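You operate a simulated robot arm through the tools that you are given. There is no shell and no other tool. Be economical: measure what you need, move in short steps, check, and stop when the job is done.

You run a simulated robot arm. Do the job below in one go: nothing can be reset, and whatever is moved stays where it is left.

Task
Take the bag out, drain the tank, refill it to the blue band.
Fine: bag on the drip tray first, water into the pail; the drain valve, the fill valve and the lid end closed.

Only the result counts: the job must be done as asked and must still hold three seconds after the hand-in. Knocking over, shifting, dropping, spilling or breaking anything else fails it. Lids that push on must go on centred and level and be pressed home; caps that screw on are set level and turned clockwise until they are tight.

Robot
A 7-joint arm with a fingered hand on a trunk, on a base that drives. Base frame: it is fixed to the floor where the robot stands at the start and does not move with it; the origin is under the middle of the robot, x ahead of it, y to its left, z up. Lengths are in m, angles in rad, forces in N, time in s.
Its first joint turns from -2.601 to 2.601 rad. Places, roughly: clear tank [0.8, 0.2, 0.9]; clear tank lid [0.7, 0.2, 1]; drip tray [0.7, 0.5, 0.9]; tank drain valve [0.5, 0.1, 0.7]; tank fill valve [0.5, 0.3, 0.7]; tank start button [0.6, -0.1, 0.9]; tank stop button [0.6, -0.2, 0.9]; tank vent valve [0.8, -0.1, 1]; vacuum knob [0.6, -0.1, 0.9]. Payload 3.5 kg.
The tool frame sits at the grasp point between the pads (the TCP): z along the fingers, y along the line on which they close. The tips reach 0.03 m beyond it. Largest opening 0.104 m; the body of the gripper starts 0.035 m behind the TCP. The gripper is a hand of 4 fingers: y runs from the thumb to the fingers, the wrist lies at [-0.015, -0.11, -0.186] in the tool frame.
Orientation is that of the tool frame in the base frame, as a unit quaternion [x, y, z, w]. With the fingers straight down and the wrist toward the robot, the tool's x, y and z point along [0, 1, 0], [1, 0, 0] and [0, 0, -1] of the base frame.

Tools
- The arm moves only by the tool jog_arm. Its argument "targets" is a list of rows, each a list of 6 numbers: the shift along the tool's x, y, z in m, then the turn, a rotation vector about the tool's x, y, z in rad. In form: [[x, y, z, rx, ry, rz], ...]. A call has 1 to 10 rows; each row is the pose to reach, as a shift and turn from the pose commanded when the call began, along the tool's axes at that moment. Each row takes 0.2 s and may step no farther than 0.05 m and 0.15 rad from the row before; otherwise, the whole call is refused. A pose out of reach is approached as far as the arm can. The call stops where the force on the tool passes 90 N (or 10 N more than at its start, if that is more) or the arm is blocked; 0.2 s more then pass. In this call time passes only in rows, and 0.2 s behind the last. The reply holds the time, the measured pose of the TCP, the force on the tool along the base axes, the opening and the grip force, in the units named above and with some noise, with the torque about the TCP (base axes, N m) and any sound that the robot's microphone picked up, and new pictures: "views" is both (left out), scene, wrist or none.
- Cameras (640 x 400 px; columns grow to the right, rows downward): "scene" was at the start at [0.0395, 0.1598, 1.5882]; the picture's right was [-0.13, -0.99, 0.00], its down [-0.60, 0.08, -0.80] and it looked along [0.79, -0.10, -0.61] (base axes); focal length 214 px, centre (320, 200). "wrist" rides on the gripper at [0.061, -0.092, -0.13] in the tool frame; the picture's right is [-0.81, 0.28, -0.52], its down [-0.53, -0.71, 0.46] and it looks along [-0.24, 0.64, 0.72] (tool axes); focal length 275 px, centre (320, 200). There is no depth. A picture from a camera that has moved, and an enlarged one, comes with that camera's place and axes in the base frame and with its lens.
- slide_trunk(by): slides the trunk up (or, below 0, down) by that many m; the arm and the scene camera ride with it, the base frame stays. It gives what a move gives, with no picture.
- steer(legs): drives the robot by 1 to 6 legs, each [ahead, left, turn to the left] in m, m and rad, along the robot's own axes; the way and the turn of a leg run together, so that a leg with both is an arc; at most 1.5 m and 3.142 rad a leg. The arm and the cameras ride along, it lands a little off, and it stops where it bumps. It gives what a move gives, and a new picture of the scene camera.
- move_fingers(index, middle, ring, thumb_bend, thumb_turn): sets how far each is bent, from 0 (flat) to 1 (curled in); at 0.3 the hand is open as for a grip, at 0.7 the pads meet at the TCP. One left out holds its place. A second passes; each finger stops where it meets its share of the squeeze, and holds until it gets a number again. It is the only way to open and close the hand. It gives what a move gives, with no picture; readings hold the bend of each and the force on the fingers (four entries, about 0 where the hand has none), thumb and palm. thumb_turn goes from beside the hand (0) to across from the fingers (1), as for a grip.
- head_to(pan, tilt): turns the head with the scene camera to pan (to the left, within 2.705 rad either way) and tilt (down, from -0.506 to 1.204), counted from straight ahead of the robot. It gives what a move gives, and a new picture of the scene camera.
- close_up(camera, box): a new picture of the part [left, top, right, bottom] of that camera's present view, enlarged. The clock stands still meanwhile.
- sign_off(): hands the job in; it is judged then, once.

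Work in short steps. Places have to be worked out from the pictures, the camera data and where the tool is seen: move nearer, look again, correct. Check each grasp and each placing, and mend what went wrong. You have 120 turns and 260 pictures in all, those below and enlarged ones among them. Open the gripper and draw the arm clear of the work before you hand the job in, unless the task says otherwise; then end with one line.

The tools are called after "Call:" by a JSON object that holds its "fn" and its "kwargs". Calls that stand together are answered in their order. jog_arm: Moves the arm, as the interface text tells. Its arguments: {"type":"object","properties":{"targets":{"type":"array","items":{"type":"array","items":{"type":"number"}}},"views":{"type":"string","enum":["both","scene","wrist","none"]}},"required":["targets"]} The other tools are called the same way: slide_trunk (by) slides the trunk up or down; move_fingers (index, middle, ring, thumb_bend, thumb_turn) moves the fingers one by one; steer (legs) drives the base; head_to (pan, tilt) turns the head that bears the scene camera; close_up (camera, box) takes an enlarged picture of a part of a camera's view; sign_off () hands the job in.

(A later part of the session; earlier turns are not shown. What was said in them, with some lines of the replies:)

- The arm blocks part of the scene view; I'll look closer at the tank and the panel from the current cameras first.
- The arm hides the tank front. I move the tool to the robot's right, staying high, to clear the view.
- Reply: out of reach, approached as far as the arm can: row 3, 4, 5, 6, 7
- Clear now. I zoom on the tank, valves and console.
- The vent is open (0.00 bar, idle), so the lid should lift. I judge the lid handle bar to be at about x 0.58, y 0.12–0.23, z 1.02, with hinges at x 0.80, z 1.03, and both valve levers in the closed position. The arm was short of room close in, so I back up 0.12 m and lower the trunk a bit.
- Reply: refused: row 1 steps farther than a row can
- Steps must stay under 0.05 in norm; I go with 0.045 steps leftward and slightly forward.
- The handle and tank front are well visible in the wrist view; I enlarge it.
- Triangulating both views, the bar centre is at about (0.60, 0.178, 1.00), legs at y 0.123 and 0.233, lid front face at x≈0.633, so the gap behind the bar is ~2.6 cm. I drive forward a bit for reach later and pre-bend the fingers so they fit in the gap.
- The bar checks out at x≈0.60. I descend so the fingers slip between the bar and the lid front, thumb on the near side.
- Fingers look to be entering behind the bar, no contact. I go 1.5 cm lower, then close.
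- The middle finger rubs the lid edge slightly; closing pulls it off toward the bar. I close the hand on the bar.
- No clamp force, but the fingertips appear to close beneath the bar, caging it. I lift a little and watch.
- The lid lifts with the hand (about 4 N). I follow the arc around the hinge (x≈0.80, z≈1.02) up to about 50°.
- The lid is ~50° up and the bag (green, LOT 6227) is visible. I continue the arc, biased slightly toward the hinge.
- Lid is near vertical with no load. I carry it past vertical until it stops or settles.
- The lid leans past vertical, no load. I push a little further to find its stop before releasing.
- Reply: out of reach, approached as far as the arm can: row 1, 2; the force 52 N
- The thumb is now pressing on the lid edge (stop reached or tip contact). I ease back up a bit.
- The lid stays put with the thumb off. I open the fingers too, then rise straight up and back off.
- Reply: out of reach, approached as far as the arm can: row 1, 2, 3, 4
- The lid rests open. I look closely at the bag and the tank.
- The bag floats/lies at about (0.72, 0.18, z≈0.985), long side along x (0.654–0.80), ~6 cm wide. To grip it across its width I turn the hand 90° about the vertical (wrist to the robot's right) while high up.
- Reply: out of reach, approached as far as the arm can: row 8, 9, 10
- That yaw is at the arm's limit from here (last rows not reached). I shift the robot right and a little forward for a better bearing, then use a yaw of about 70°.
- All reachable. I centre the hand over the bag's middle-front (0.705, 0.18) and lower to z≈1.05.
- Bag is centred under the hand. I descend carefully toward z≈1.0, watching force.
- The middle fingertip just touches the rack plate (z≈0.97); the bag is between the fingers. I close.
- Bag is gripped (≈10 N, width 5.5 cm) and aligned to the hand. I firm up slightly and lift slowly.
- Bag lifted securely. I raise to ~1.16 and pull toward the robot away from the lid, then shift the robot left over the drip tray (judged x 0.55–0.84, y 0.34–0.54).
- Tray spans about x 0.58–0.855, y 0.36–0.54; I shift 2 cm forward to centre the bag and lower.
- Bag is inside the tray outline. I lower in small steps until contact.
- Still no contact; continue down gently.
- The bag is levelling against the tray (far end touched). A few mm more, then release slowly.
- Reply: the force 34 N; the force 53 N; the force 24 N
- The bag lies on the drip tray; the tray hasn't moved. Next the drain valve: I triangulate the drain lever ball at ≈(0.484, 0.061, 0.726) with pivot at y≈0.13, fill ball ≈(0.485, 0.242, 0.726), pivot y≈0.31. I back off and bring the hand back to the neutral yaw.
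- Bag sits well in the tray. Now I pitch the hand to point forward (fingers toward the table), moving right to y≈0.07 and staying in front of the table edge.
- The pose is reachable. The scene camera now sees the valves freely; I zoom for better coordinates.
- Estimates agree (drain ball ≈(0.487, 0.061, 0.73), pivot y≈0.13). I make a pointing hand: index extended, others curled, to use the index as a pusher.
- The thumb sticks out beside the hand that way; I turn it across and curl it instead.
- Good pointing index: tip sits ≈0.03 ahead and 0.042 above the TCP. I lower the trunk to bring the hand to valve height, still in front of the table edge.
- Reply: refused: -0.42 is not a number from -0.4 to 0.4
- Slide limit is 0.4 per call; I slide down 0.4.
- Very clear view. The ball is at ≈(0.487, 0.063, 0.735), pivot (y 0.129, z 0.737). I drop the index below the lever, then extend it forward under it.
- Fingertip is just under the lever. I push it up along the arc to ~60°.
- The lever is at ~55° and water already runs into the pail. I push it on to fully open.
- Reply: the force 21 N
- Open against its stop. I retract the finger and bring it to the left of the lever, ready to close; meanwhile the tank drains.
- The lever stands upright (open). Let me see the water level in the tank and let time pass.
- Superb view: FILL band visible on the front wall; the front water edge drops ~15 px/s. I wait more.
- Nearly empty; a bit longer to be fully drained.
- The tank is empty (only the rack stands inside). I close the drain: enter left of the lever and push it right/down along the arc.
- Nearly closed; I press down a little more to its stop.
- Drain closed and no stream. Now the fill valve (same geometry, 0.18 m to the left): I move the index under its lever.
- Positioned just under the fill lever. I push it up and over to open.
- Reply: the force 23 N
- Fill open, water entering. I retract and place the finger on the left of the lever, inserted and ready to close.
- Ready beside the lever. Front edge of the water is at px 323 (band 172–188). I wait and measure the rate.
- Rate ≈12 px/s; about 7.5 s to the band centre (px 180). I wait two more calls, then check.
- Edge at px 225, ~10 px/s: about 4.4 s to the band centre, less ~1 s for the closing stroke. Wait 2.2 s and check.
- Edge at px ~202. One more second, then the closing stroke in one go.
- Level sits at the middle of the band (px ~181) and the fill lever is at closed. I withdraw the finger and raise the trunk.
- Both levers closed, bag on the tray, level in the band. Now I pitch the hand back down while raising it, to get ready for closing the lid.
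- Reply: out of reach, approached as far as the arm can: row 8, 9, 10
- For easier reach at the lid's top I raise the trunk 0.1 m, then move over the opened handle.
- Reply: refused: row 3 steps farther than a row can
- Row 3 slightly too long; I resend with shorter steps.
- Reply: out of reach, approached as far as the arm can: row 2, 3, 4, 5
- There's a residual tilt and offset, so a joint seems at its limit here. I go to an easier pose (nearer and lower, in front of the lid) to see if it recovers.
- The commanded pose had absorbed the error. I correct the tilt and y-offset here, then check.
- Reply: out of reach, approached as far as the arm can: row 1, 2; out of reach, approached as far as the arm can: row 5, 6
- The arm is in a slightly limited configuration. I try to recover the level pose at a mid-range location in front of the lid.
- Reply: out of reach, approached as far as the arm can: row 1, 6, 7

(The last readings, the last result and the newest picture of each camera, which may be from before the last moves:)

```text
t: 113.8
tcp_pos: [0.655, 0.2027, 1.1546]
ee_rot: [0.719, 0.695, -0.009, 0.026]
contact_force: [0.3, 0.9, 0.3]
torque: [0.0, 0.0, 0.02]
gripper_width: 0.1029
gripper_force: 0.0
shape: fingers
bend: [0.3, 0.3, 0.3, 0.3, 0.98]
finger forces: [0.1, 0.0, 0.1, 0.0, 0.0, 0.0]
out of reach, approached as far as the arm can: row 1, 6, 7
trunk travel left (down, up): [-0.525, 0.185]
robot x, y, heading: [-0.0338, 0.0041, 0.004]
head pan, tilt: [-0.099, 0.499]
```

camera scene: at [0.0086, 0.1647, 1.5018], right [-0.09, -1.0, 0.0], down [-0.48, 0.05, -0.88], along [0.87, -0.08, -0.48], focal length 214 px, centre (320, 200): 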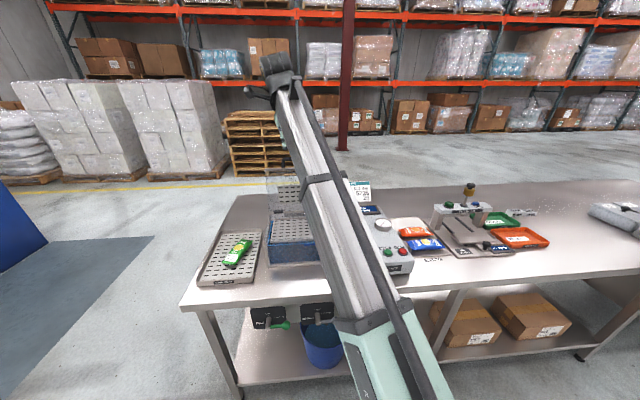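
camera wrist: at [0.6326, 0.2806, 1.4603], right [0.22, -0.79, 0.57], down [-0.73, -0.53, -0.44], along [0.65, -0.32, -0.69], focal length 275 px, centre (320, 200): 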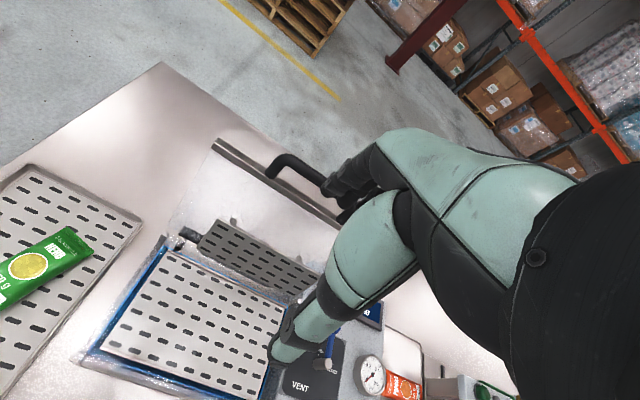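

Still limited; I test whether a yaw change frees the joint.

Call:
{"fn": "jog_arm", "kwargs": {"targets": [[0, 0, 0, 0, 0, -0.15], [0, 0, 0, 0, 0, -0.3], [-0.03, 0, 0, 0.02, 0.05, -0.3], [-0.06, 0, 0, 0.02, 0.05, -0.3]], "views": "none"}}

Call:
{"fn": "jog_arm", "kwargs": {"targets": [[0, 0, 0, 0, 0, 0.15], [0, 0, 0, 0, 0, 0.25]], "views": "scene"}}

```text
t: 114.8
tcp_pos: [0.6337, 0.2315, 1.1553]
ee_rot: [0.639, 0.764, -0.041, 0.073]
contact_force: [0.5, 0.4, 0.7]
torque: [0.0, 0.01, 0.01]
gripper_width: 0.1032
gripper_force: 0.1
shape: fingers
bend: [0.3, 0.3, 0.3, 0.3, 0.98]
finger forces: [0.1, 0.0, 0.0, 0.1, 0.0, 0.1]
out of reach, approached as far as the arm can: row 1, 2, 3, 4
trunk travel left (down, up): [-0.525, 0.185]
robot x, y, heading: [-0.035, 0.0014, 0.006]
head pan, tilt: [-0.099, 0.499]
```

```text
t: 115.3
tcp_pos: [0.6346, 0.23, 1.1548]
ee_rot: [0.73, 0.678, -0.031, 0.078]
contact_force: [-0.1, 0.4, -0.8]
torque: [0.01, -0.02, -0.02]
gripper_width: 0.103
gripper_force: 0.0
shape: fingers
bend: [0.3, 0.3, 0.3, 0.3, 0.98]
finger forces: [0.0, 0.0, 0.0, 0.0, 0.0, 0.1]
trunk travel left (down, up): [-0.525, 0.185]
robot x, y, heading: [-0.0308, 0.0012, 0.011]
head pan, tilt: [-0.099, 0.499]
camera scene: at [0.0084, 0.165, 1.5017], right [-0.09, -1.0, 0.0], down [-0.48, 0.04, -0.88], along [0.87, -0.08, -0.48], focal length 214 px, centre (320, 200)
```

scene: 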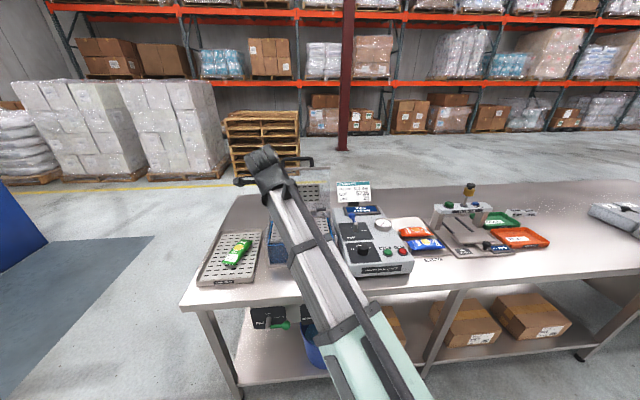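

Negative yaw is blocked, positive is free. Placing the robot further right makes the bearing more favourable; I do that and re-level the hand.

Call:
{"fn": "steer", "kwargs": {"legs": [[0, -0.16, 0]]}}

Call:
{"fn": "jog_arm", "kwargs": {"targets": [[0.035, 0, -0.01, 0, 0, 0], [0.07, 0, -0.01, 0, 0.05, 0], [0.09, 0.01, -0.01, 0.03, 0.1, -0.04], [0.105, 0.02, -0.01, 0.06, 0.156, -0.079]], "views": "wrist"}}

```text
t: 116.8
tcp_pos: [0.6352, 0.0665, 1.1564]
ee_rot: [0.729, 0.679, -0.032, 0.078]
contact_force: [0.1, 0.5, -1.0]
torque: [0.04, -0.03, -0.01]
gripper_width: 0.1031
gripper_force: 0.1
shape: fingers
bend: [0.3, 0.3, 0.3, 0.3, 0.98]
finger forces: [0.1, 0.1, 0.0, 0.0, 0.0, 0.1]
trunk travel left (down, up): [-0.525, 0.185]
robot x, y, heading: [-0.0344, -0.1606, 0.009]
head pan, tilt: [-0.099, 0.499]
camera scene: at [0.009, 0.0004, 1.5018], right [-0.09, -1.0, 0.0], down [-0.48, 0.04, -0.88], along [0.87, -0.08, -0.48], focal length 214 px, centre (320, 200)
```

scene: 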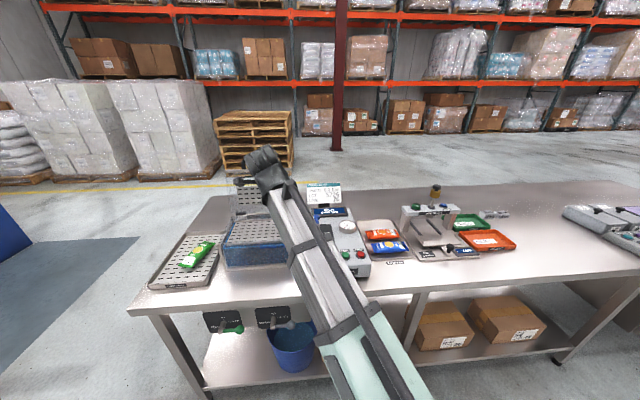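

```text
t: 117.8
tcp_pos: [0.6613, 0.1698, 1.1508]
ee_rot: [0.704, 0.71, 0.002, 0.001]
contact_force: [0.1, 0.1, -0.5]
torque: [0.03, -0.02, -0.01]
gripper_width: 0.1028
gripper_force: 0.1
shape: fingers
bend: [0.3, 0.3, 0.3, 0.3, 0.98]
finger forces: [0.1, 0.1, 0.0, 0.0, 0.0, 0.1]
trunk travel left (down, up): [-0.525, 0.185]
robot x, y, heading: [-0.0292, -0.1599, 0.007]
head pan, tilt: [-0.099, 0.499]
camera wrist: at [0.5687, 0.2287, 1.281], right [0.28, -0.81, 0.52], down [-0.71, -0.54, -0.46], along [0.65, -0.24, -0.72], focal length 275 px, centre (320, 200)
```

wrist: 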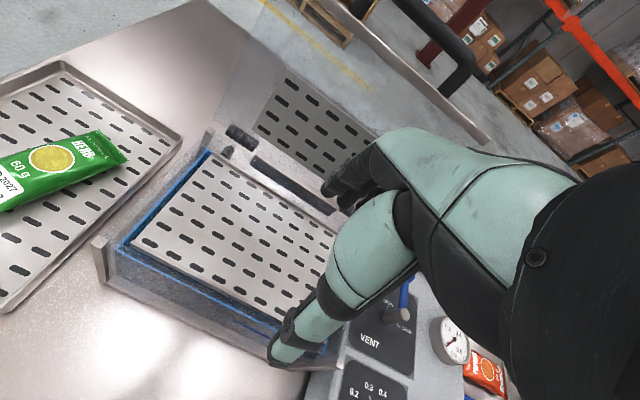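

Level pose restored exactly. I rise to z≈1.34, drive a bit forward and approach above the handle.

Call:
{"fn": "jog_arm", "kwargs": {"targets": [[0, 0, -0.045, 0, 0, 0], [0, 0, -0.09, 0, 0, 0], [0, 0, -0.135, 0, 0, 0], [0, 0, -0.18, 0, 0, 0]], "views": "none"}}

Call:
{"fn": "steer", "kwargs": {"legs": [[0.09, 0, 0]]}}

Call:
{"fn": "jog_arm", "kwargs": {"targets": [[0, 0.03, 0, 0, 0, 0], [0, 0.06, 0, 0, 0, 0], [0, 0.085, 0, 0, 0, 0]], "views": "both"}}

```text
t: 118.8
tcp_pos: [0.6605, 0.1718, 1.3327]
ee_rot: [0.703, 0.711, 0.001, 0.002]
contact_force: [-0.7, 0.2, 0.3]
torque: [0.0, -0.02, 0.01]
gripper_width: 0.1028
gripper_force: 0.0
shape: fingers
bend: [0.3, 0.3, 0.3, 0.3, 0.98]
finger forces: [0.1, 0.0, 0.1, 0.0, 0.0, 0.0]
trunk travel left (down, up): [-0.525, 0.185]
robot x, y, heading: [-0.0298, -0.1641, 0.006]
head pan, tilt: [-0.099, 0.499]
```

```text
t: 119.9
tcp_pos: [0.7525, 0.1694, 1.3317]
ee_rot: [0.704, 0.71, 0.0, 0.001]
contact_force: [0.2, 0.5, -0.2]
torque: [0.01, -0.01, 0.01]
gripper_width: 0.1029
gripper_force: 0.0
shape: fingers
bend: [0.3, 0.3, 0.3, 0.3, 0.98]
finger forces: [0.1, 0.0, 0.0, 0.1, 0.1, 0.1]
trunk travel left (down, up): [-0.525, 0.185]
robot x, y, heading: [0.0606, -0.1562, 0.005]
head pan, tilt: [-0.099, 0.499]
camera scene: at [0.1002, 0.0016, 1.5017], right [-0.09, -1.0, 0.0], down [-0.48, 0.04, -0.88], along [0.87, -0.08, -0.48], focal length 214 px, centre (320, 200)
```

scene: 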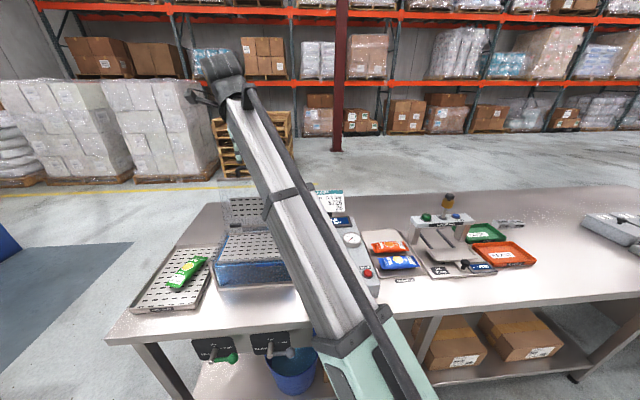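

```text
t: 120.7
tcp_pos: [0.8384, 0.1716, 1.332]
ee_rot: [0.706, 0.708, -0.001, 0.004]
contact_force: [-0.4, 0.4, 0.3]
torque: [0.03, 0.01, 0.0]
gripper_width: 0.103
gripper_force: 0.1
shape: fingers
bend: [0.3, 0.3, 0.3, 0.3, 0.98]
finger forces: [0.0, 0.0, 0.0, 0.0, 0.0, 0.0]
trunk travel left (down, up): [-0.525, 0.185]
robot x, y, heading: [0.0567, -0.1585, 0.011]
head pan, tilt: [-0.099, 0.499]
camera scene: at [0.0992, 0.0015, 1.5017], right [-0.09, -1.0, 0.0], down [-0.48, 0.04, -0.88], along [0.87, -0.08, -0.48], focal length 214 px, centre (320, 200)
camera wrist: at [0.745, 0.2323, 1.4617], right [0.28, -0.81, 0.52], down [-0.71, -0.54, -0.46], along [0.65, -0.24, -0.72], focal length 275 px, centre (320, 200)
```

scene: 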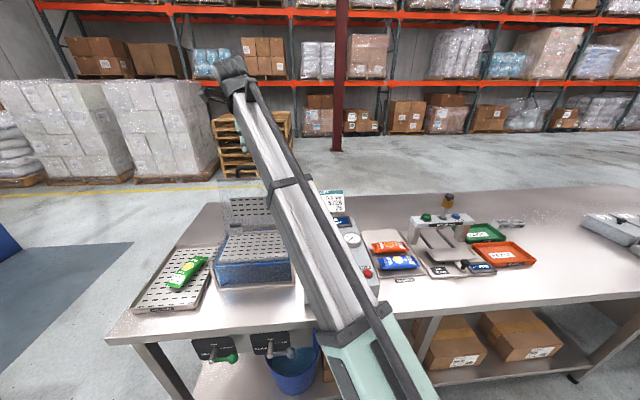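
wrist: 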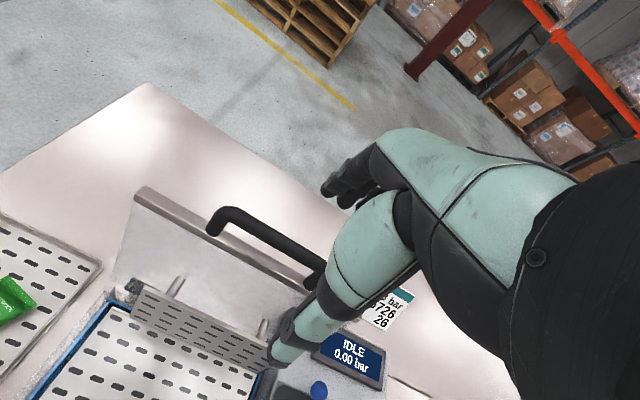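

The bar is now at about x 0.877, z 1.21 (lid ~112° open). I move over it and descend to z≈1.225 with the hand open.

Call:
{"fn": "jog_arm", "kwargs": {"targets": [[0.005, 0.03, 0.03, 0, 0, 0], [0.005, 0.032, 0.065, 0, 0, 0], [0.005, 0.032, 0.09, 0, 0, 0], [0.005, 0.032, 0.107, 0, 0, 0]], "views": "wrist"}}

```text
t: 121.7
tcp_pos: [0.8685, 0.177, 1.2247]
ee_rot: [0.707, 0.707, 0.0, 0.006]
contact_force: [-0.1, -0.7, -0.2]
torque: [0.0, -0.04, -0.01]
gripper_width: 0.1029
gripper_force: 0.0
shape: fingers
bend: [0.3, 0.3, 0.3, 0.3, 0.98]
finger forces: [0.0, 0.0, 0.0, 0.0, 0.1, 0.0]
trunk travel left (down, up): [-0.525, 0.185]
robot x, y, heading: [0.0571, -0.1625, 0.007]
head pan, tilt: [-0.099, 0.499]
camera wrist: at [0.7761, 0.2378, 1.3545], right [0.27, -0.81, 0.53], down [-0.71, -0.54, -0.46], along [0.65, -0.25, -0.72], focal length 275 px, centre (320, 200)
```

wrist: 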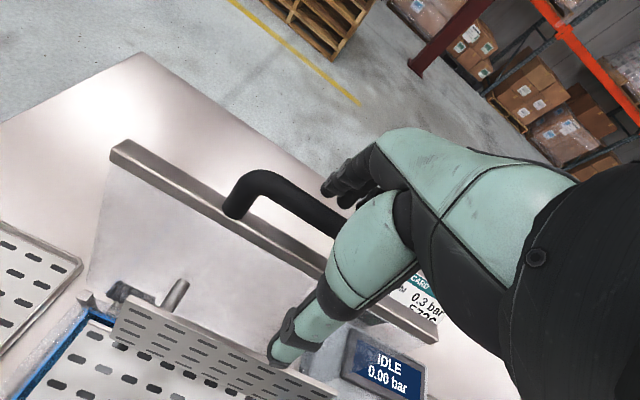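

Bar is between thumb and fingers. I close the hand around it.

Call:
{"fn": "move_fingers", "kwargs": {"index": 0.66, "middle": 0.66, "ring": 0.66, "thumb_bend": 0.66}}

Call:
{"fn": "close_up", "kwargs": {"camera": "wrist", "box": [180, 120, 460, 380]}}

```text
t: 122.7
tcp_pos: [0.8686, 0.1764, 1.2262]
ee_rot: [0.707, 0.707, -0.001, 0.005]
contact_force: [1.1, 0.5, -0.8]
torque: [-0.01, -0.01, 0.0]
gripper_width: 0.0123
gripper_force: 0.6
shape: fingers
bend: [0.65, 0.66, 0.66, 0.66, 1.0]
finger forces: [0.8, 0.1, 0.0, 0.1, 0.1, 0.0]
trunk travel left (down, up): [-0.525, 0.185]
robot x, y, heading: [0.0543, -0.1622, 0.007]
head pan, tilt: [-0.099, 0.499]
```

```text
1.54 times, centred on (320, 250) of wrist
camera zoom: at [0.7761, 0.2379, 1.3546], right [0.27, -0.81, 0.53], down [-0.71, -0.54, -0.46], along [0.65, -0.25, -0.72], focal length 424 px, centre (320, 123)
```

zoom: 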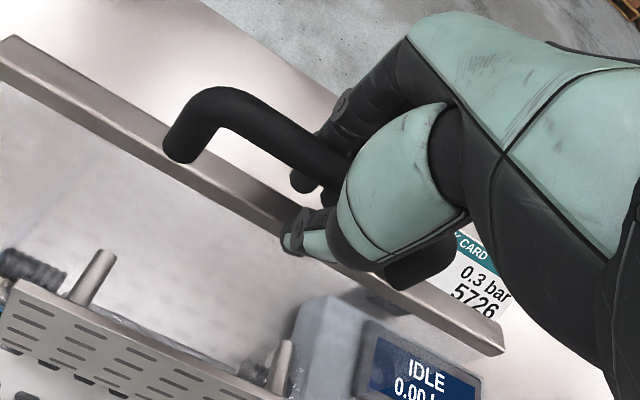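

Caged. I run the arc back, bringing the lid over vertical to about 65°.

Call:
{"fn": "jog_arm", "kwargs": {"targets": [[0, -0.019, 0.0065, 0, 0, 0], [0, -0.0361, 0.0025, 0, 0, 0], [0, -0.0536, 0.0007, 0, 0, 0], [0, -0.0711, 0.0002, 0, 0, 0], [0, -0.0886, 0.0012, 0, 0, 0], [0, -0.1059, 0.0037, 0, 0, 0], [0, -0.123, 0.0077, 0, 0, 0], [0, -0.1397, 0.0132, 0, 0, 0], [0, -0.1558, 0.0201, 0, 0, 0], [0, -0.1712, 0.0282, 0, 0, 0]], "views": "wrist"}}

```text
t: 124.9
tcp_pos: [0.6965, 0.1736, 1.1965]
ee_rot: [0.704, 0.71, 0.001, 0.001]
contact_force: [0.3, 0.2, 0.0]
torque: [0.0, 0.0, -0.02]
gripper_width: 0.0113
gripper_force: 0.2
shape: fingers
bend: [0.66, 0.66, 0.66, 0.66, 1.0]
finger forces: [0.0, 0.0, 0.1, 0.1, 0.1, 0.0]
trunk travel left (down, up): [-0.525, 0.185]
robot x, y, heading: [0.0533, -0.1622, 0.002]
head pan, tilt: [-0.099, 0.499]
camera wrist: at [0.6046, 0.2338, 1.3263], right [0.28, -0.81, 0.52], down [-0.71, -0.54, -0.46], along [0.65, -0.24, -0.72], focal length 275 px, centre (320, 200)
```

wrist: 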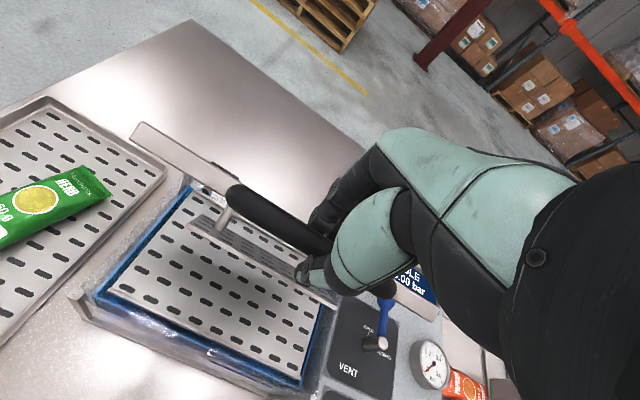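

The lid follows smoothly. I continue lowering along the arc to about 15°.

Call:
{"fn": "jog_arm", "kwargs": {"targets": [[0, -0.0147, 0.011, 0, 0, 0], [0, -0.0284, 0.022, 0, 0, 0], [0, -0.0404, 0.034, 0, 0, 0], [0, -0.0524, 0.048, 0, 0, 0], [0, -0.0624, 0.061, 0, 0, 0], [0, -0.0714, 0.076, 0, 0, 0], [0, -0.0794, 0.091, 0, 0, 0], [0, -0.0864, 0.107, 0, 0, 0], [0, -0.0914, 0.124, 0, 0, 0], [0, -0.0944, 0.141, 0, 0, 0]], "views": "wrist"}}

```text
t: 127.1
tcp_pos: [0.6034, 0.1743, 1.0547]
ee_rot: [0.704, 0.71, 0.001, 0.001]
contact_force: [0.5, 0.6, -0.5]
torque: [0.02, -0.04, -0.01]
gripper_width: 0.0115
gripper_force: 0.0
shape: fingers
bend: [0.66, 0.66, 0.66, 0.66, 1.0]
finger forces: [0.1, 0.1, 0.0, 0.0, 0.1, 0.1]
trunk travel left (down, up): [-0.525, 0.185]
robot x, y, heading: [0.0566, -0.16, 0.006]
head pan, tilt: [-0.099, 0.499]
camera wrist: at [0.5112, 0.2333, 1.1841], right [0.28, -0.81, 0.52], down [-0.71, -0.54, -0.46], along [0.65, -0.24, -0.72], focal length 275 px, centre (320, 200)
```

wrist: 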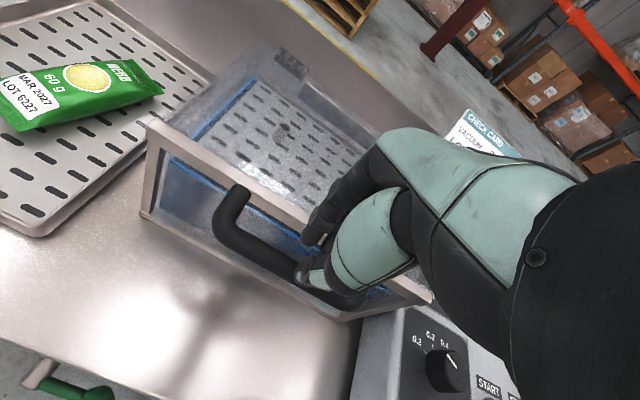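

No load now; the lid may already be down. I zoom to check.

Call:
{"fn": "close_up", "kwargs": {"camera": "wrist", "box": [120, 30, 420, 330]}}

Call:
{"fn": "head_to", "kwargs": {"pan": 0.2, "tilt": 0.6}}

```text
1.33 times, centred on (270, 180) of wrist
camera zoom: at [0.5112, 0.2333, 1.1841], right [0.28, -0.81, 0.52], down [-0.71, -0.54, -0.46], along [0.65, -0.24, -0.72], focal length 367 px, centre (387, 227)
```

zoom: 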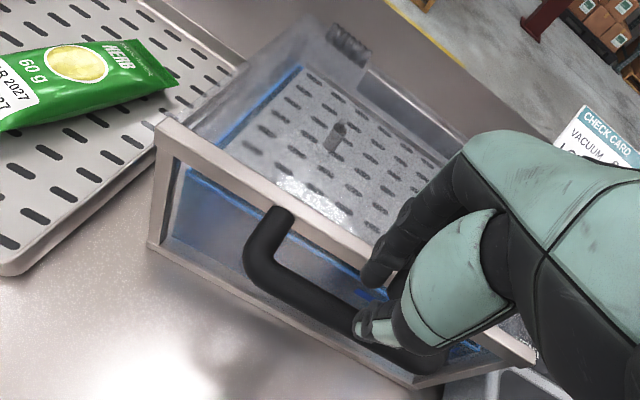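

```text
t: 127.9
tcp_pos: [0.603, 0.1744, 1.0553]
ee_rot: [0.704, 0.71, 0.001, 0.001]
contact_force: [-0.7, -0.7, -1.2]
torque: [0.0, 0.01, -0.02]
gripper_width: 0.0112
gripper_force: 0.1
shape: fingers
bend: [0.66, 0.66, 0.66, 0.66, 1.0]
finger forces: [0.0, 0.1, 0.0, 0.0, 0.0, 0.1]
trunk travel left (down, up): [-0.525, 0.185]
robot x, y, heading: [0.0584, -0.1611, 0.01]
head pan, tilt: [0.201, 0.6]
camera scene: at [0.0951, 0.0281, 1.4927], right [0.21, -0.98, 0.0], down [-0.55, -0.12, -0.83], along [0.81, 0.17, -0.56], focal length 214 px, centre (320, 200)
```

scene: 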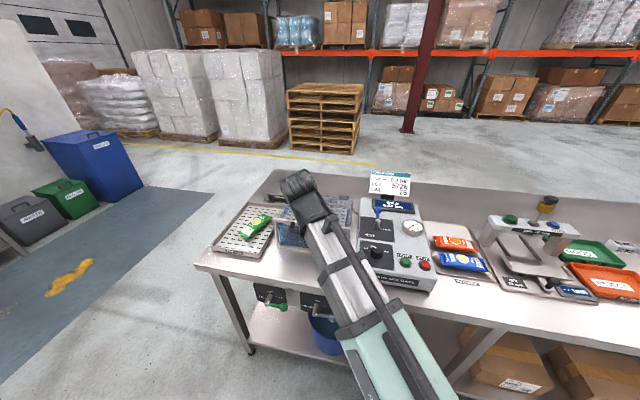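

The lid looks down and flush. I press the handle lightly with the closed fingertips to make sure it's fully closed.

Call:
{"fn": "jog_arm", "kwargs": {"targets": [[0, -0.003, 0.008, 0, 0, 0], [0, -0.003, 0.014, 0, 0, 0], [0, -0.003, 0.019, 0, 0, 0]], "views": "none"}}

```text
t: 128.7
tcp_pos: [0.6001, 0.1738, 1.0365]
ee_rot: [0.704, 0.711, 0.001, 0.001]
contact_force: [0.3, 0.2, 0.2]
torque: [-0.03, 0.01, 0.0]
gripper_width: 0.0113
gripper_force: 0.3
shape: fingers
bend: [0.66, 0.66, 0.66, 0.66, 1.0]
finger forces: [0.0, 0.1, 0.1, 0.1, 0.1, 0.1]
trunk travel left (down, up): [-0.525, 0.185]
robot x, y, heading: [0.0518, -0.1606, 0.007]
head pan, tilt: [0.201, 0.6]
```

Call:
{"fn": "jog_arm", "kwargs": {"targets": [[0, 0, 0.005, 0, 0, 0], [0, 0, 0.01, 0, 0, 0], [0, 0, 0.015, 0, 0, 0]], "views": "wrist"}}

```text
t: 129.5
tcp_pos: [0.6018, 0.1734, 1.0212]
ee_rot: [0.704, 0.71, 0.001, 0.001]
contact_force: [-1.7, -0.1, 0.4]
torque: [-0.01, 0.03, 0.0]
gripper_width: 0.0133
gripper_force: 1.0
shape: fingers
bend: [0.66, 0.66, 0.66, 0.64, 1.0]
finger forces: [0.0, 0.0, 0.0, 0.0, 1.2, 0.0]
trunk travel left (down, up): [-0.525, 0.185]
robot x, y, heading: [0.0568, -0.1601, 0.008]
head pan, tilt: [0.201, 0.6]
camera wrist: at [0.5092, 0.2335, 1.1505], right [0.28, -0.81, 0.52], down [-0.71, -0.54, -0.46], along [0.65, -0.24, -0.72], focal length 275 px, centre (320, 200)
```

wrist: 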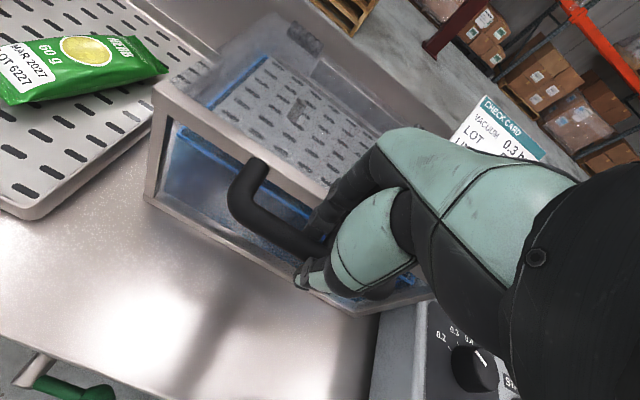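

Thumb now touches the bar with the tips around it; lid is down. I open the thumb, ease the fingers slightly, and lift out vertically.

Call:
{"fn": "move_fingers", "kwargs": {"thumb_bend": 0.3, "index": 0.57, "middle": 0.57, "ring": 0.57}}

Call:
{"fn": "jog_arm", "kwargs": {"targets": [[0, 0, -0.02, 0, 0, 0], [0, 0, -0.04, 0, 0, 0], [0, 0, -0.08, 0, 0, 0], [0, -0.02, -0.12, 0, 0, 0]], "views": "wrist"}}

Call:
{"fn": "close_up", "kwargs": {"camera": "wrist", "box": [120, 120, 360, 340]}}

```text
t: 130.5
tcp_pos: [0.601, 0.1738, 1.0224]
ee_rot: [0.704, 0.71, 0.001, 0.001]
contact_force: [-10.8, 0.3, 2.3]
torque: [-0.06, 0.05, -0.18]
gripper_width: 0.0695
gripper_force: 5.5
shape: fingers
bend: [0.56, 0.62, 0.59, 0.3, 0.98]
finger forces: [0.0, 7.7, 3.1, 0.1, 0.0, 0.0]
trunk travel left (down, up): [-0.525, 0.185]
robot x, y, heading: [0.0564, -0.1629, 0.007]
head pan, tilt: [0.201, 0.6]
```

```text
t: 131.5
tcp_pos: [0.5795, 0.1734, 1.1392]
ee_rot: [0.704, 0.71, 0.001, 0.001]
contact_force: [-0.9, 0.1, 0.3]
torque: [0.02, 0.0, 0.01]
gripper_width: 0.0694
gripper_force: 0.1
shape: fingers
bend: [0.56, 0.56, 0.56, 0.3, 0.98]
finger forces: [0.0, 0.1, 0.1, 0.0, 0.0, 0.0]
trunk travel left (down, up): [-0.525, 0.185]
robot x, y, heading: [0.0576, -0.1633, 0.005]
head pan, tilt: [0.201, 0.6]
camera wrist: at [0.4876, 0.2335, 1.2699], right [0.28, -0.81, 0.52], down [-0.71, -0.54, -0.46], along [0.65, -0.24, -0.72], focal length 275 px, centre (320, 200)
```

wrist: 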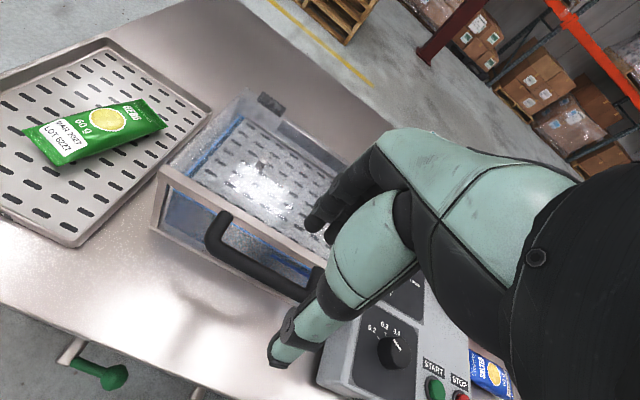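

```text
1.82 times, centred on (240, 230) of wrist
camera zoom: at [0.4876, 0.2335, 1.2699], right [0.28, -0.81, 0.52], down [-0.71, -0.54, -0.46], along [0.65, -0.24, -0.72], focal length 500 px, centre (466, 146)
```

zoom: 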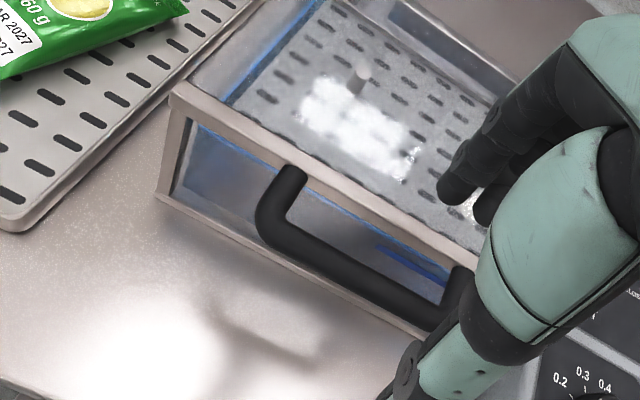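

The lid looks closed; to be sure it's fully home I press on its front frame strip with closed fingertips.

Call:
{"fn": "move_fingers", "kwargs": {"index": 0.7, "middle": 0.7, "ring": 0.7, "thumb_bend": 0.7}}

Call:
{"fn": "jog_arm", "kwargs": {"targets": [[0, 0.04, 0, 0, 0, 0], [0, 0.068, 0.03, 0, 0, 0], [0, 0.068, 0.06, 0, 0, 0], [0, 0.068, 0.075, 0, 0, 0], [0, 0.068, 0.082, 0, 0, 0], [0, 0.068, 0.088, 0, 0, 0]], "views": "wrist"}}

```text
t: 132.5
tcp_pos: [0.5809, 0.1742, 1.1404]
ee_rot: [0.703, 0.711, 0.002, 0.001]
contact_force: [-0.2, 0.0, 0.2]
torque: [-0.01, 0.0, -0.03]
gripper_width: 0.0016
gripper_force: 0.1
shape: fingers
bend: [0.7, 0.7, 0.7, 0.7, 1.0]
finger forces: [0.1, 0.0, 0.1, 0.1, 0.0, 0.1]
trunk travel left (down, up): [-0.525, 0.185]
robot x, y, heading: [0.0583, -0.1615, 0.009]
head pan, tilt: [0.201, 0.6]
```

```text
t: 133.9
tcp_pos: [0.6473, 0.1744, 1.0541]
ee_rot: [0.704, 0.71, 0.001, 0.002]
contact_force: [-0.5, -0.2, -0.4]
torque: [0.01, 0.01, 0.01]
gripper_width: 0.0017
gripper_force: 0.1
shape: fingers
bend: [0.7, 0.7, 0.7, 0.7, 1.0]
finger forces: [0.0, 0.1, 0.0, 0.1, 0.1, 0.1]
trunk travel left (down, up): [-0.525, 0.185]
robot x, y, heading: [0.0598, -0.1636, 0.006]
head pan, tilt: [0.201, 0.6]
camera wrist: at [0.5559, 0.2338, 1.1836], right [0.28, -0.81, 0.52], down [-0.71, -0.54, -0.46], along [0.65, -0.24, -0.72], focal length 275 px, centre (320, 200)
```

wrist: 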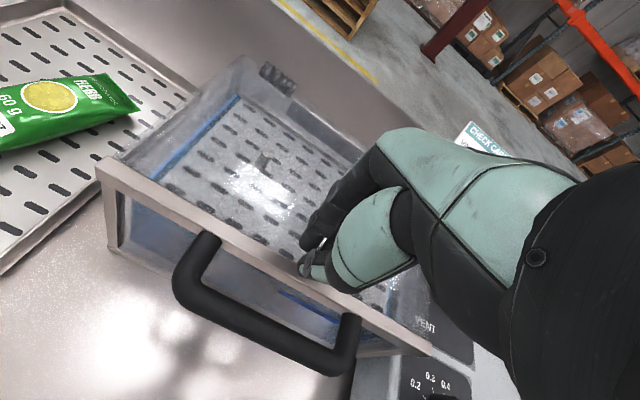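

No contact yet at tip height ≈1.024. I go down in small steps until touching.

Call:
{"fn": "jog_arm", "kwargs": {"targets": [[0, 0, 0.004, 0, 0, 0], [0, 0, 0.008, 0, 0, 0], [0, 0, 0.011, 0, 0, 0]], "views": "none"}}

```text
t: 134.7
tcp_pos: [0.6493, 0.1738, 1.041]
ee_rot: [0.704, 0.71, 0.001, 0.002]
contact_force: [-0.5, 1.0, -0.2]
torque: [0.0, 0.01, 0.0]
gripper_width: 0.0015
gripper_force: 0.0
shape: fingers
bend: [0.7, 0.7, 0.7, 0.7, 1.0]
finger forces: [0.0, 0.0, 0.1, 0.0, 0.0, 0.0]
trunk travel left (down, up): [-0.525, 0.185]
robot x, y, heading: [0.0572, -0.1594, 0.003]
head pan, tilt: [0.201, 0.6]
```

Call:
{"fn": "jog_arm", "kwargs": {"targets": [[0, 0, 0.004, 0, 0, 0], [0, 0, 0.008, 0, 0, 0], [0, 0, 0.012, 0, 0, 0]], "views": "none"}}

```text
t: 135.5
tcp_pos: [0.6512, 0.1744, 1.0375]
ee_rot: [0.705, 0.71, 0.008, 0.004]
contact_force: [15.3, 0.0, 69.1]
torque: [0.57, -0.86, -0.1]
gripper_width: 0.0021
gripper_force: 35.4
shape: fingers
bend: [0.71, 0.71, 0.7, 0.69, 1.0]
finger forces: [58.3, 6.0, 0.0, 0.0, 5.7, 0.0]
trunk travel left (down, up): [-0.525, 0.185]
robot x, y, heading: [0.0507, -0.1583, 0.006]
head pan, tilt: [0.201, 0.6]
```

Firm contact (69 N) at tip z≈1.008: the lid is home. I lift off and retreat clear of the work.

Call:
{"fn": "jog_arm", "kwargs": {"targets": [[0, 0, -0.03, 0, 0, 0], [0, -0.01, -0.075, 0, 0, 0], [0, -0.03, -0.12, 0, 0, 0], [0, -0.03, -0.16, 0, 0, 0]], "views": "none"}}

Call:
{"fn": "move_fingers", "kwargs": {"index": 0.3, "middle": 0.3, "ring": 0.3, "thumb_bend": 0.3}}

Call:
{"fn": "steer", "kwargs": {"legs": [[-0.35, 0, 0]]}}

Call:
{"fn": "head_to", "kwargs": {"pan": 0.25, "tilt": 0.5}}

```text
t: 136.5
tcp_pos: [0.6144, 0.1757, 1.1898]
ee_rot: [0.704, 0.71, 0.0, 0.001]
contact_force: [-0.5, 0.5, 0.2]
torque: [-0.03, 0.04, 0.02]
gripper_width: 0.0016
gripper_force: 0.0
shape: fingers
bend: [0.7, 0.7, 0.7, 0.7, 1.0]
finger forces: [0.0, 0.0, 0.1, 0.0, 0.0, 0.0]
trunk travel left (down, up): [-0.525, 0.185]
robot x, y, heading: [0.0553, -0.1594, 0.003]
head pan, tilt: [0.201, 0.6]
```

```text
t: 137.5
tcp_pos: [0.6175, 0.1746, 1.1903]
ee_rot: [0.704, 0.71, 0.003, 0.001]
contact_force: [-0.1, 0.2, -0.3]
torque: [-0.01, -0.02, -0.02]
gripper_width: 0.1028
gripper_force: 0.0
shape: fingers
bend: [0.3, 0.3, 0.3, 0.3, 0.98]
finger forces: [0.1, 0.0, 0.0, 0.0, 0.1, 0.0]
trunk travel left (down, up): [-0.525, 0.185]
robot x, y, heading: [0.0578, -0.159, 0.004]
head pan, tilt: [0.201, 0.6]
```

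```text
t: 139.7
tcp_pos: [0.2665, 0.173, 1.1894]
ee_rot: [0.704, 0.71, 0.002, 0.001]
contact_force: [-0.1, 0.9, 0.8]
torque: [0.0, 0.02, 0.02]
gripper_width: 0.1025
gripper_force: 0.0
shape: fingers
bend: [0.3, 0.3, 0.3, 0.3, 0.98]
finger forces: [0.1, 0.0, 0.0, 0.0, 0.0, 0.0]
trunk travel left (down, up): [-0.525, 0.185]
robot x, y, heading: [-0.294, -0.1643, 0.007]
head pan, tilt: [0.201, 0.6]
camera scene: at [-0.2544, 0.0258, 1.4927], right [0.21, -0.98, 0.0], down [-0.55, -0.12, -0.83], along [0.81, 0.17, -0.56], focal length 214 px, centre (320, 200)
```

scene: 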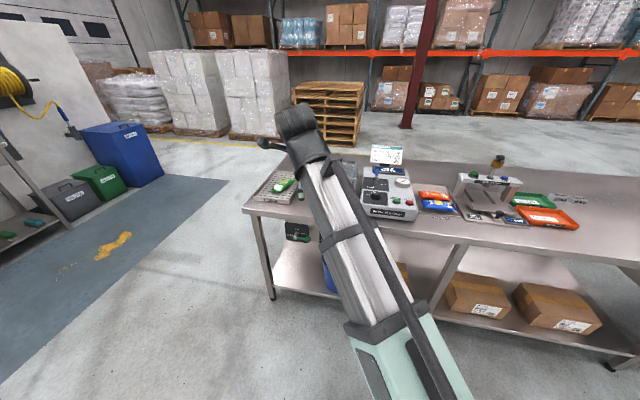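

```text
t: 140.4
tcp_pos: [0.2672, 0.1732, 1.1899]
ee_rot: [0.704, 0.71, 0.001, 0.001]
contact_force: [0.2, 0.1, 0.1]
torque: [-0.04, 0.0, 0.03]
gripper_width: 0.1028
gripper_force: 0.0
shape: fingers
bend: [0.3, 0.3, 0.3, 0.3, 0.98]
finger forces: [0.0, 0.1, 0.0, 0.0, 0.0, 0.0]
trunk travel left (down, up): [-0.525, 0.185]
robot x, y, heading: [-0.2922, -0.1659, 0.01]
head pan, tilt: [0.25, 0.499]
camera scene: at [-0.2526, 0.0306, 1.5017], right [0.25, -0.97, 0.0], down [-0.46, -0.12, -0.88], along [0.85, 0.22, -0.48], focal length 214 px, centre (320, 200)
```

scene: 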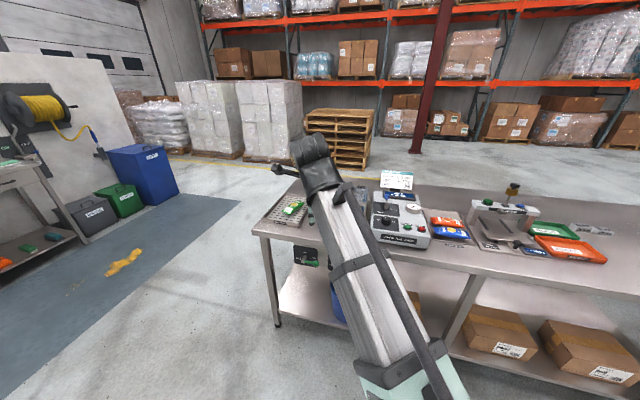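

I swing the arm to the right to view the tank and lower the camera for a level check.

Call:
{"fn": "jog_arm", "kwargs": {"targets": [[-0.048, 0.005, 0, 0, 0, 0], [-0.096, 0.01, 0, 0, 0, 0], [-0.144, 0.015, 0, 0, 0, 0], [-0.192, 0.02, 0, 0, 0, 0], [-0.24, 0.025, 0, 0, 0, 0], [-0.288, 0.03, 0, 0, 0, 0], [-0.336, 0.035, 0, 0, 0, 0], [-0.384, 0.04, 0, 0, 0, 0], [-0.432, 0.045, 0, 0, 0, 0]], "views": "none"}}

Call:
{"fn": "slide_trunk", "kwargs": {"by": -0.4}}

Call:
{"fn": "head_to", "kwargs": {"pan": 0.2, "tilt": 0.35}}

```text
t: 142.4
tcp_pos: [0.319, -0.1109, 1.1741]
ee_rot: [0.739, 0.669, -0.044, 0.063]
contact_force: [0.5, -0.3, 0.7]
torque: [0.02, -0.02, 0.0]
gripper_width: 0.103
gripper_force: 0.0
shape: fingers
bend: [0.3, 0.3, 0.3, 0.3, 0.98]
finger forces: [0.0, 0.1, 0.0, 0.0, 0.0, 0.1]
out of reach, approached as far as the arm can: row 3, 4, 5, 6, 7, 8, 9
trunk travel left (down, up): [-0.525, 0.185]
robot x, y, heading: [-0.2906, -0.1593, 0.005]
head pan, tilt: [0.25, 0.499]
```

```text
t: 146.2
tcp_pos: [0.3185, -0.1109, 0.7743]
ee_rot: [0.739, 0.669, -0.043, 0.064]
contact_force: [0.1, 0.2, -0.1]
torque: [0.0, 0.02, 0.03]
gripper_width: 0.1027
gripper_force: 0.1
shape: fingers
bend: [0.3, 0.3, 0.3, 0.3, 0.98]
finger forces: [0.0, 0.0, 0.1, 0.0, 0.0, 0.1]
trunk travel left (down, up): [-0.125, 0.585]
robot x, y, heading: [-0.2921, -0.1604, 0.003]
head pan, tilt: [0.25, 0.499]
```

```text
t: 146.9
tcp_pos: [0.3171, -0.1111, 0.7739]
ee_rot: [0.739, 0.669, -0.043, 0.063]
contact_force: [0.2, 0.1, 0.3]
torque: [0.01, -0.01, -0.01]
gripper_width: 0.1029
gripper_force: 0.0
shape: fingers
bend: [0.3, 0.3, 0.3, 0.3, 0.98]
finger forces: [0.0, 0.0, 0.0, 0.1, 0.0, 0.0]
trunk travel left (down, up): [-0.125, 0.585]
robot x, y, heading: [-0.2938, -0.1615, 0.008]
head pan, tilt: [0.201, 0.351]
camera scene: at [-0.2495, 0.0267, 1.1154], right [0.21, -0.98, 0.0], down [-0.34, -0.07, -0.94], along [0.92, 0.19, -0.34], focal length 214 px, centre (320, 200)
```

scene: 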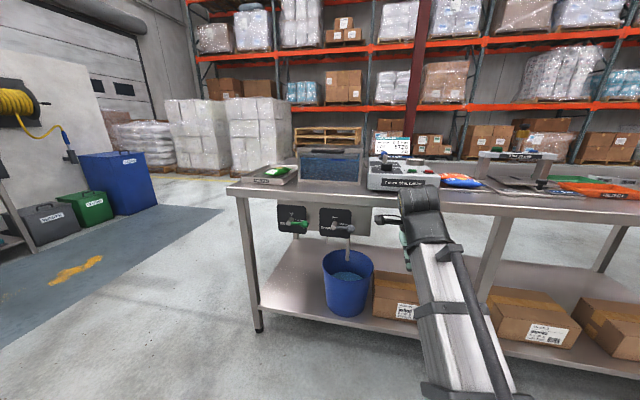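

Good view; I zoom on the tank, valves and tray for the final check.

Call:
{"fn": "close_up", "kwargs": {"camera": "scene", "box": [280, 135, 380, 195]}}

Call:
{"fn": "close_up", "kwargs": {"camera": "scene", "box": [230, 150, 410, 300]}}

```text
6.40 times, centred on (330, 165) of scene
camera zoom: at [-0.2495, 0.0267, 1.1154], right [0.21, -0.98, 0.0], down [-0.34, -0.07, -0.94], along [0.92, 0.19, -0.34], focal length 1373 px, centre (256, 424)
```

zoom: 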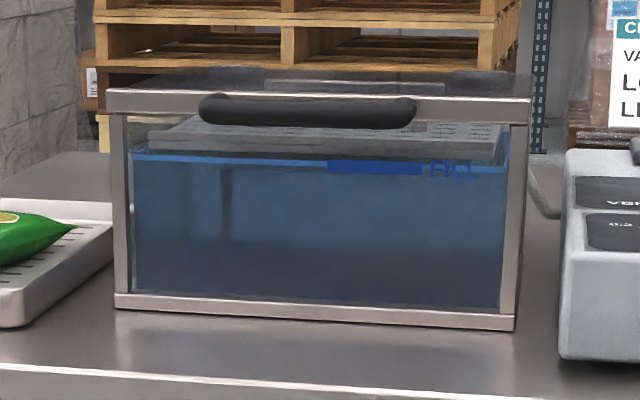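

```text
2.67 times, centred on (320, 225) of scene
camera zoom: at [-0.2495, 0.0267, 1.1154], right [0.21, -0.98, 0.0], down [-0.34, -0.07, -0.94], along [0.92, 0.19, -0.34], focal length 572 px, centre (320, 133)
```

zoom: 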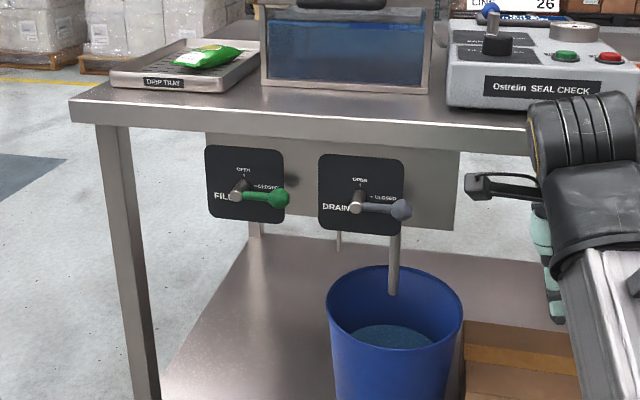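

Lid closed flush, water line in the blue FILL band, both levers at CLOSED, water in the pail, bag on the drip tray, hand open and clear. I hand in.

Call:
{"fn": "sign_off", "kwargs": {}}

```text
The job is handed in.
```

I took the bag out onto the drip tray, drained the tank into the pail and refilled it to the blue band. The drain valve, fill valve and lid are all closed.
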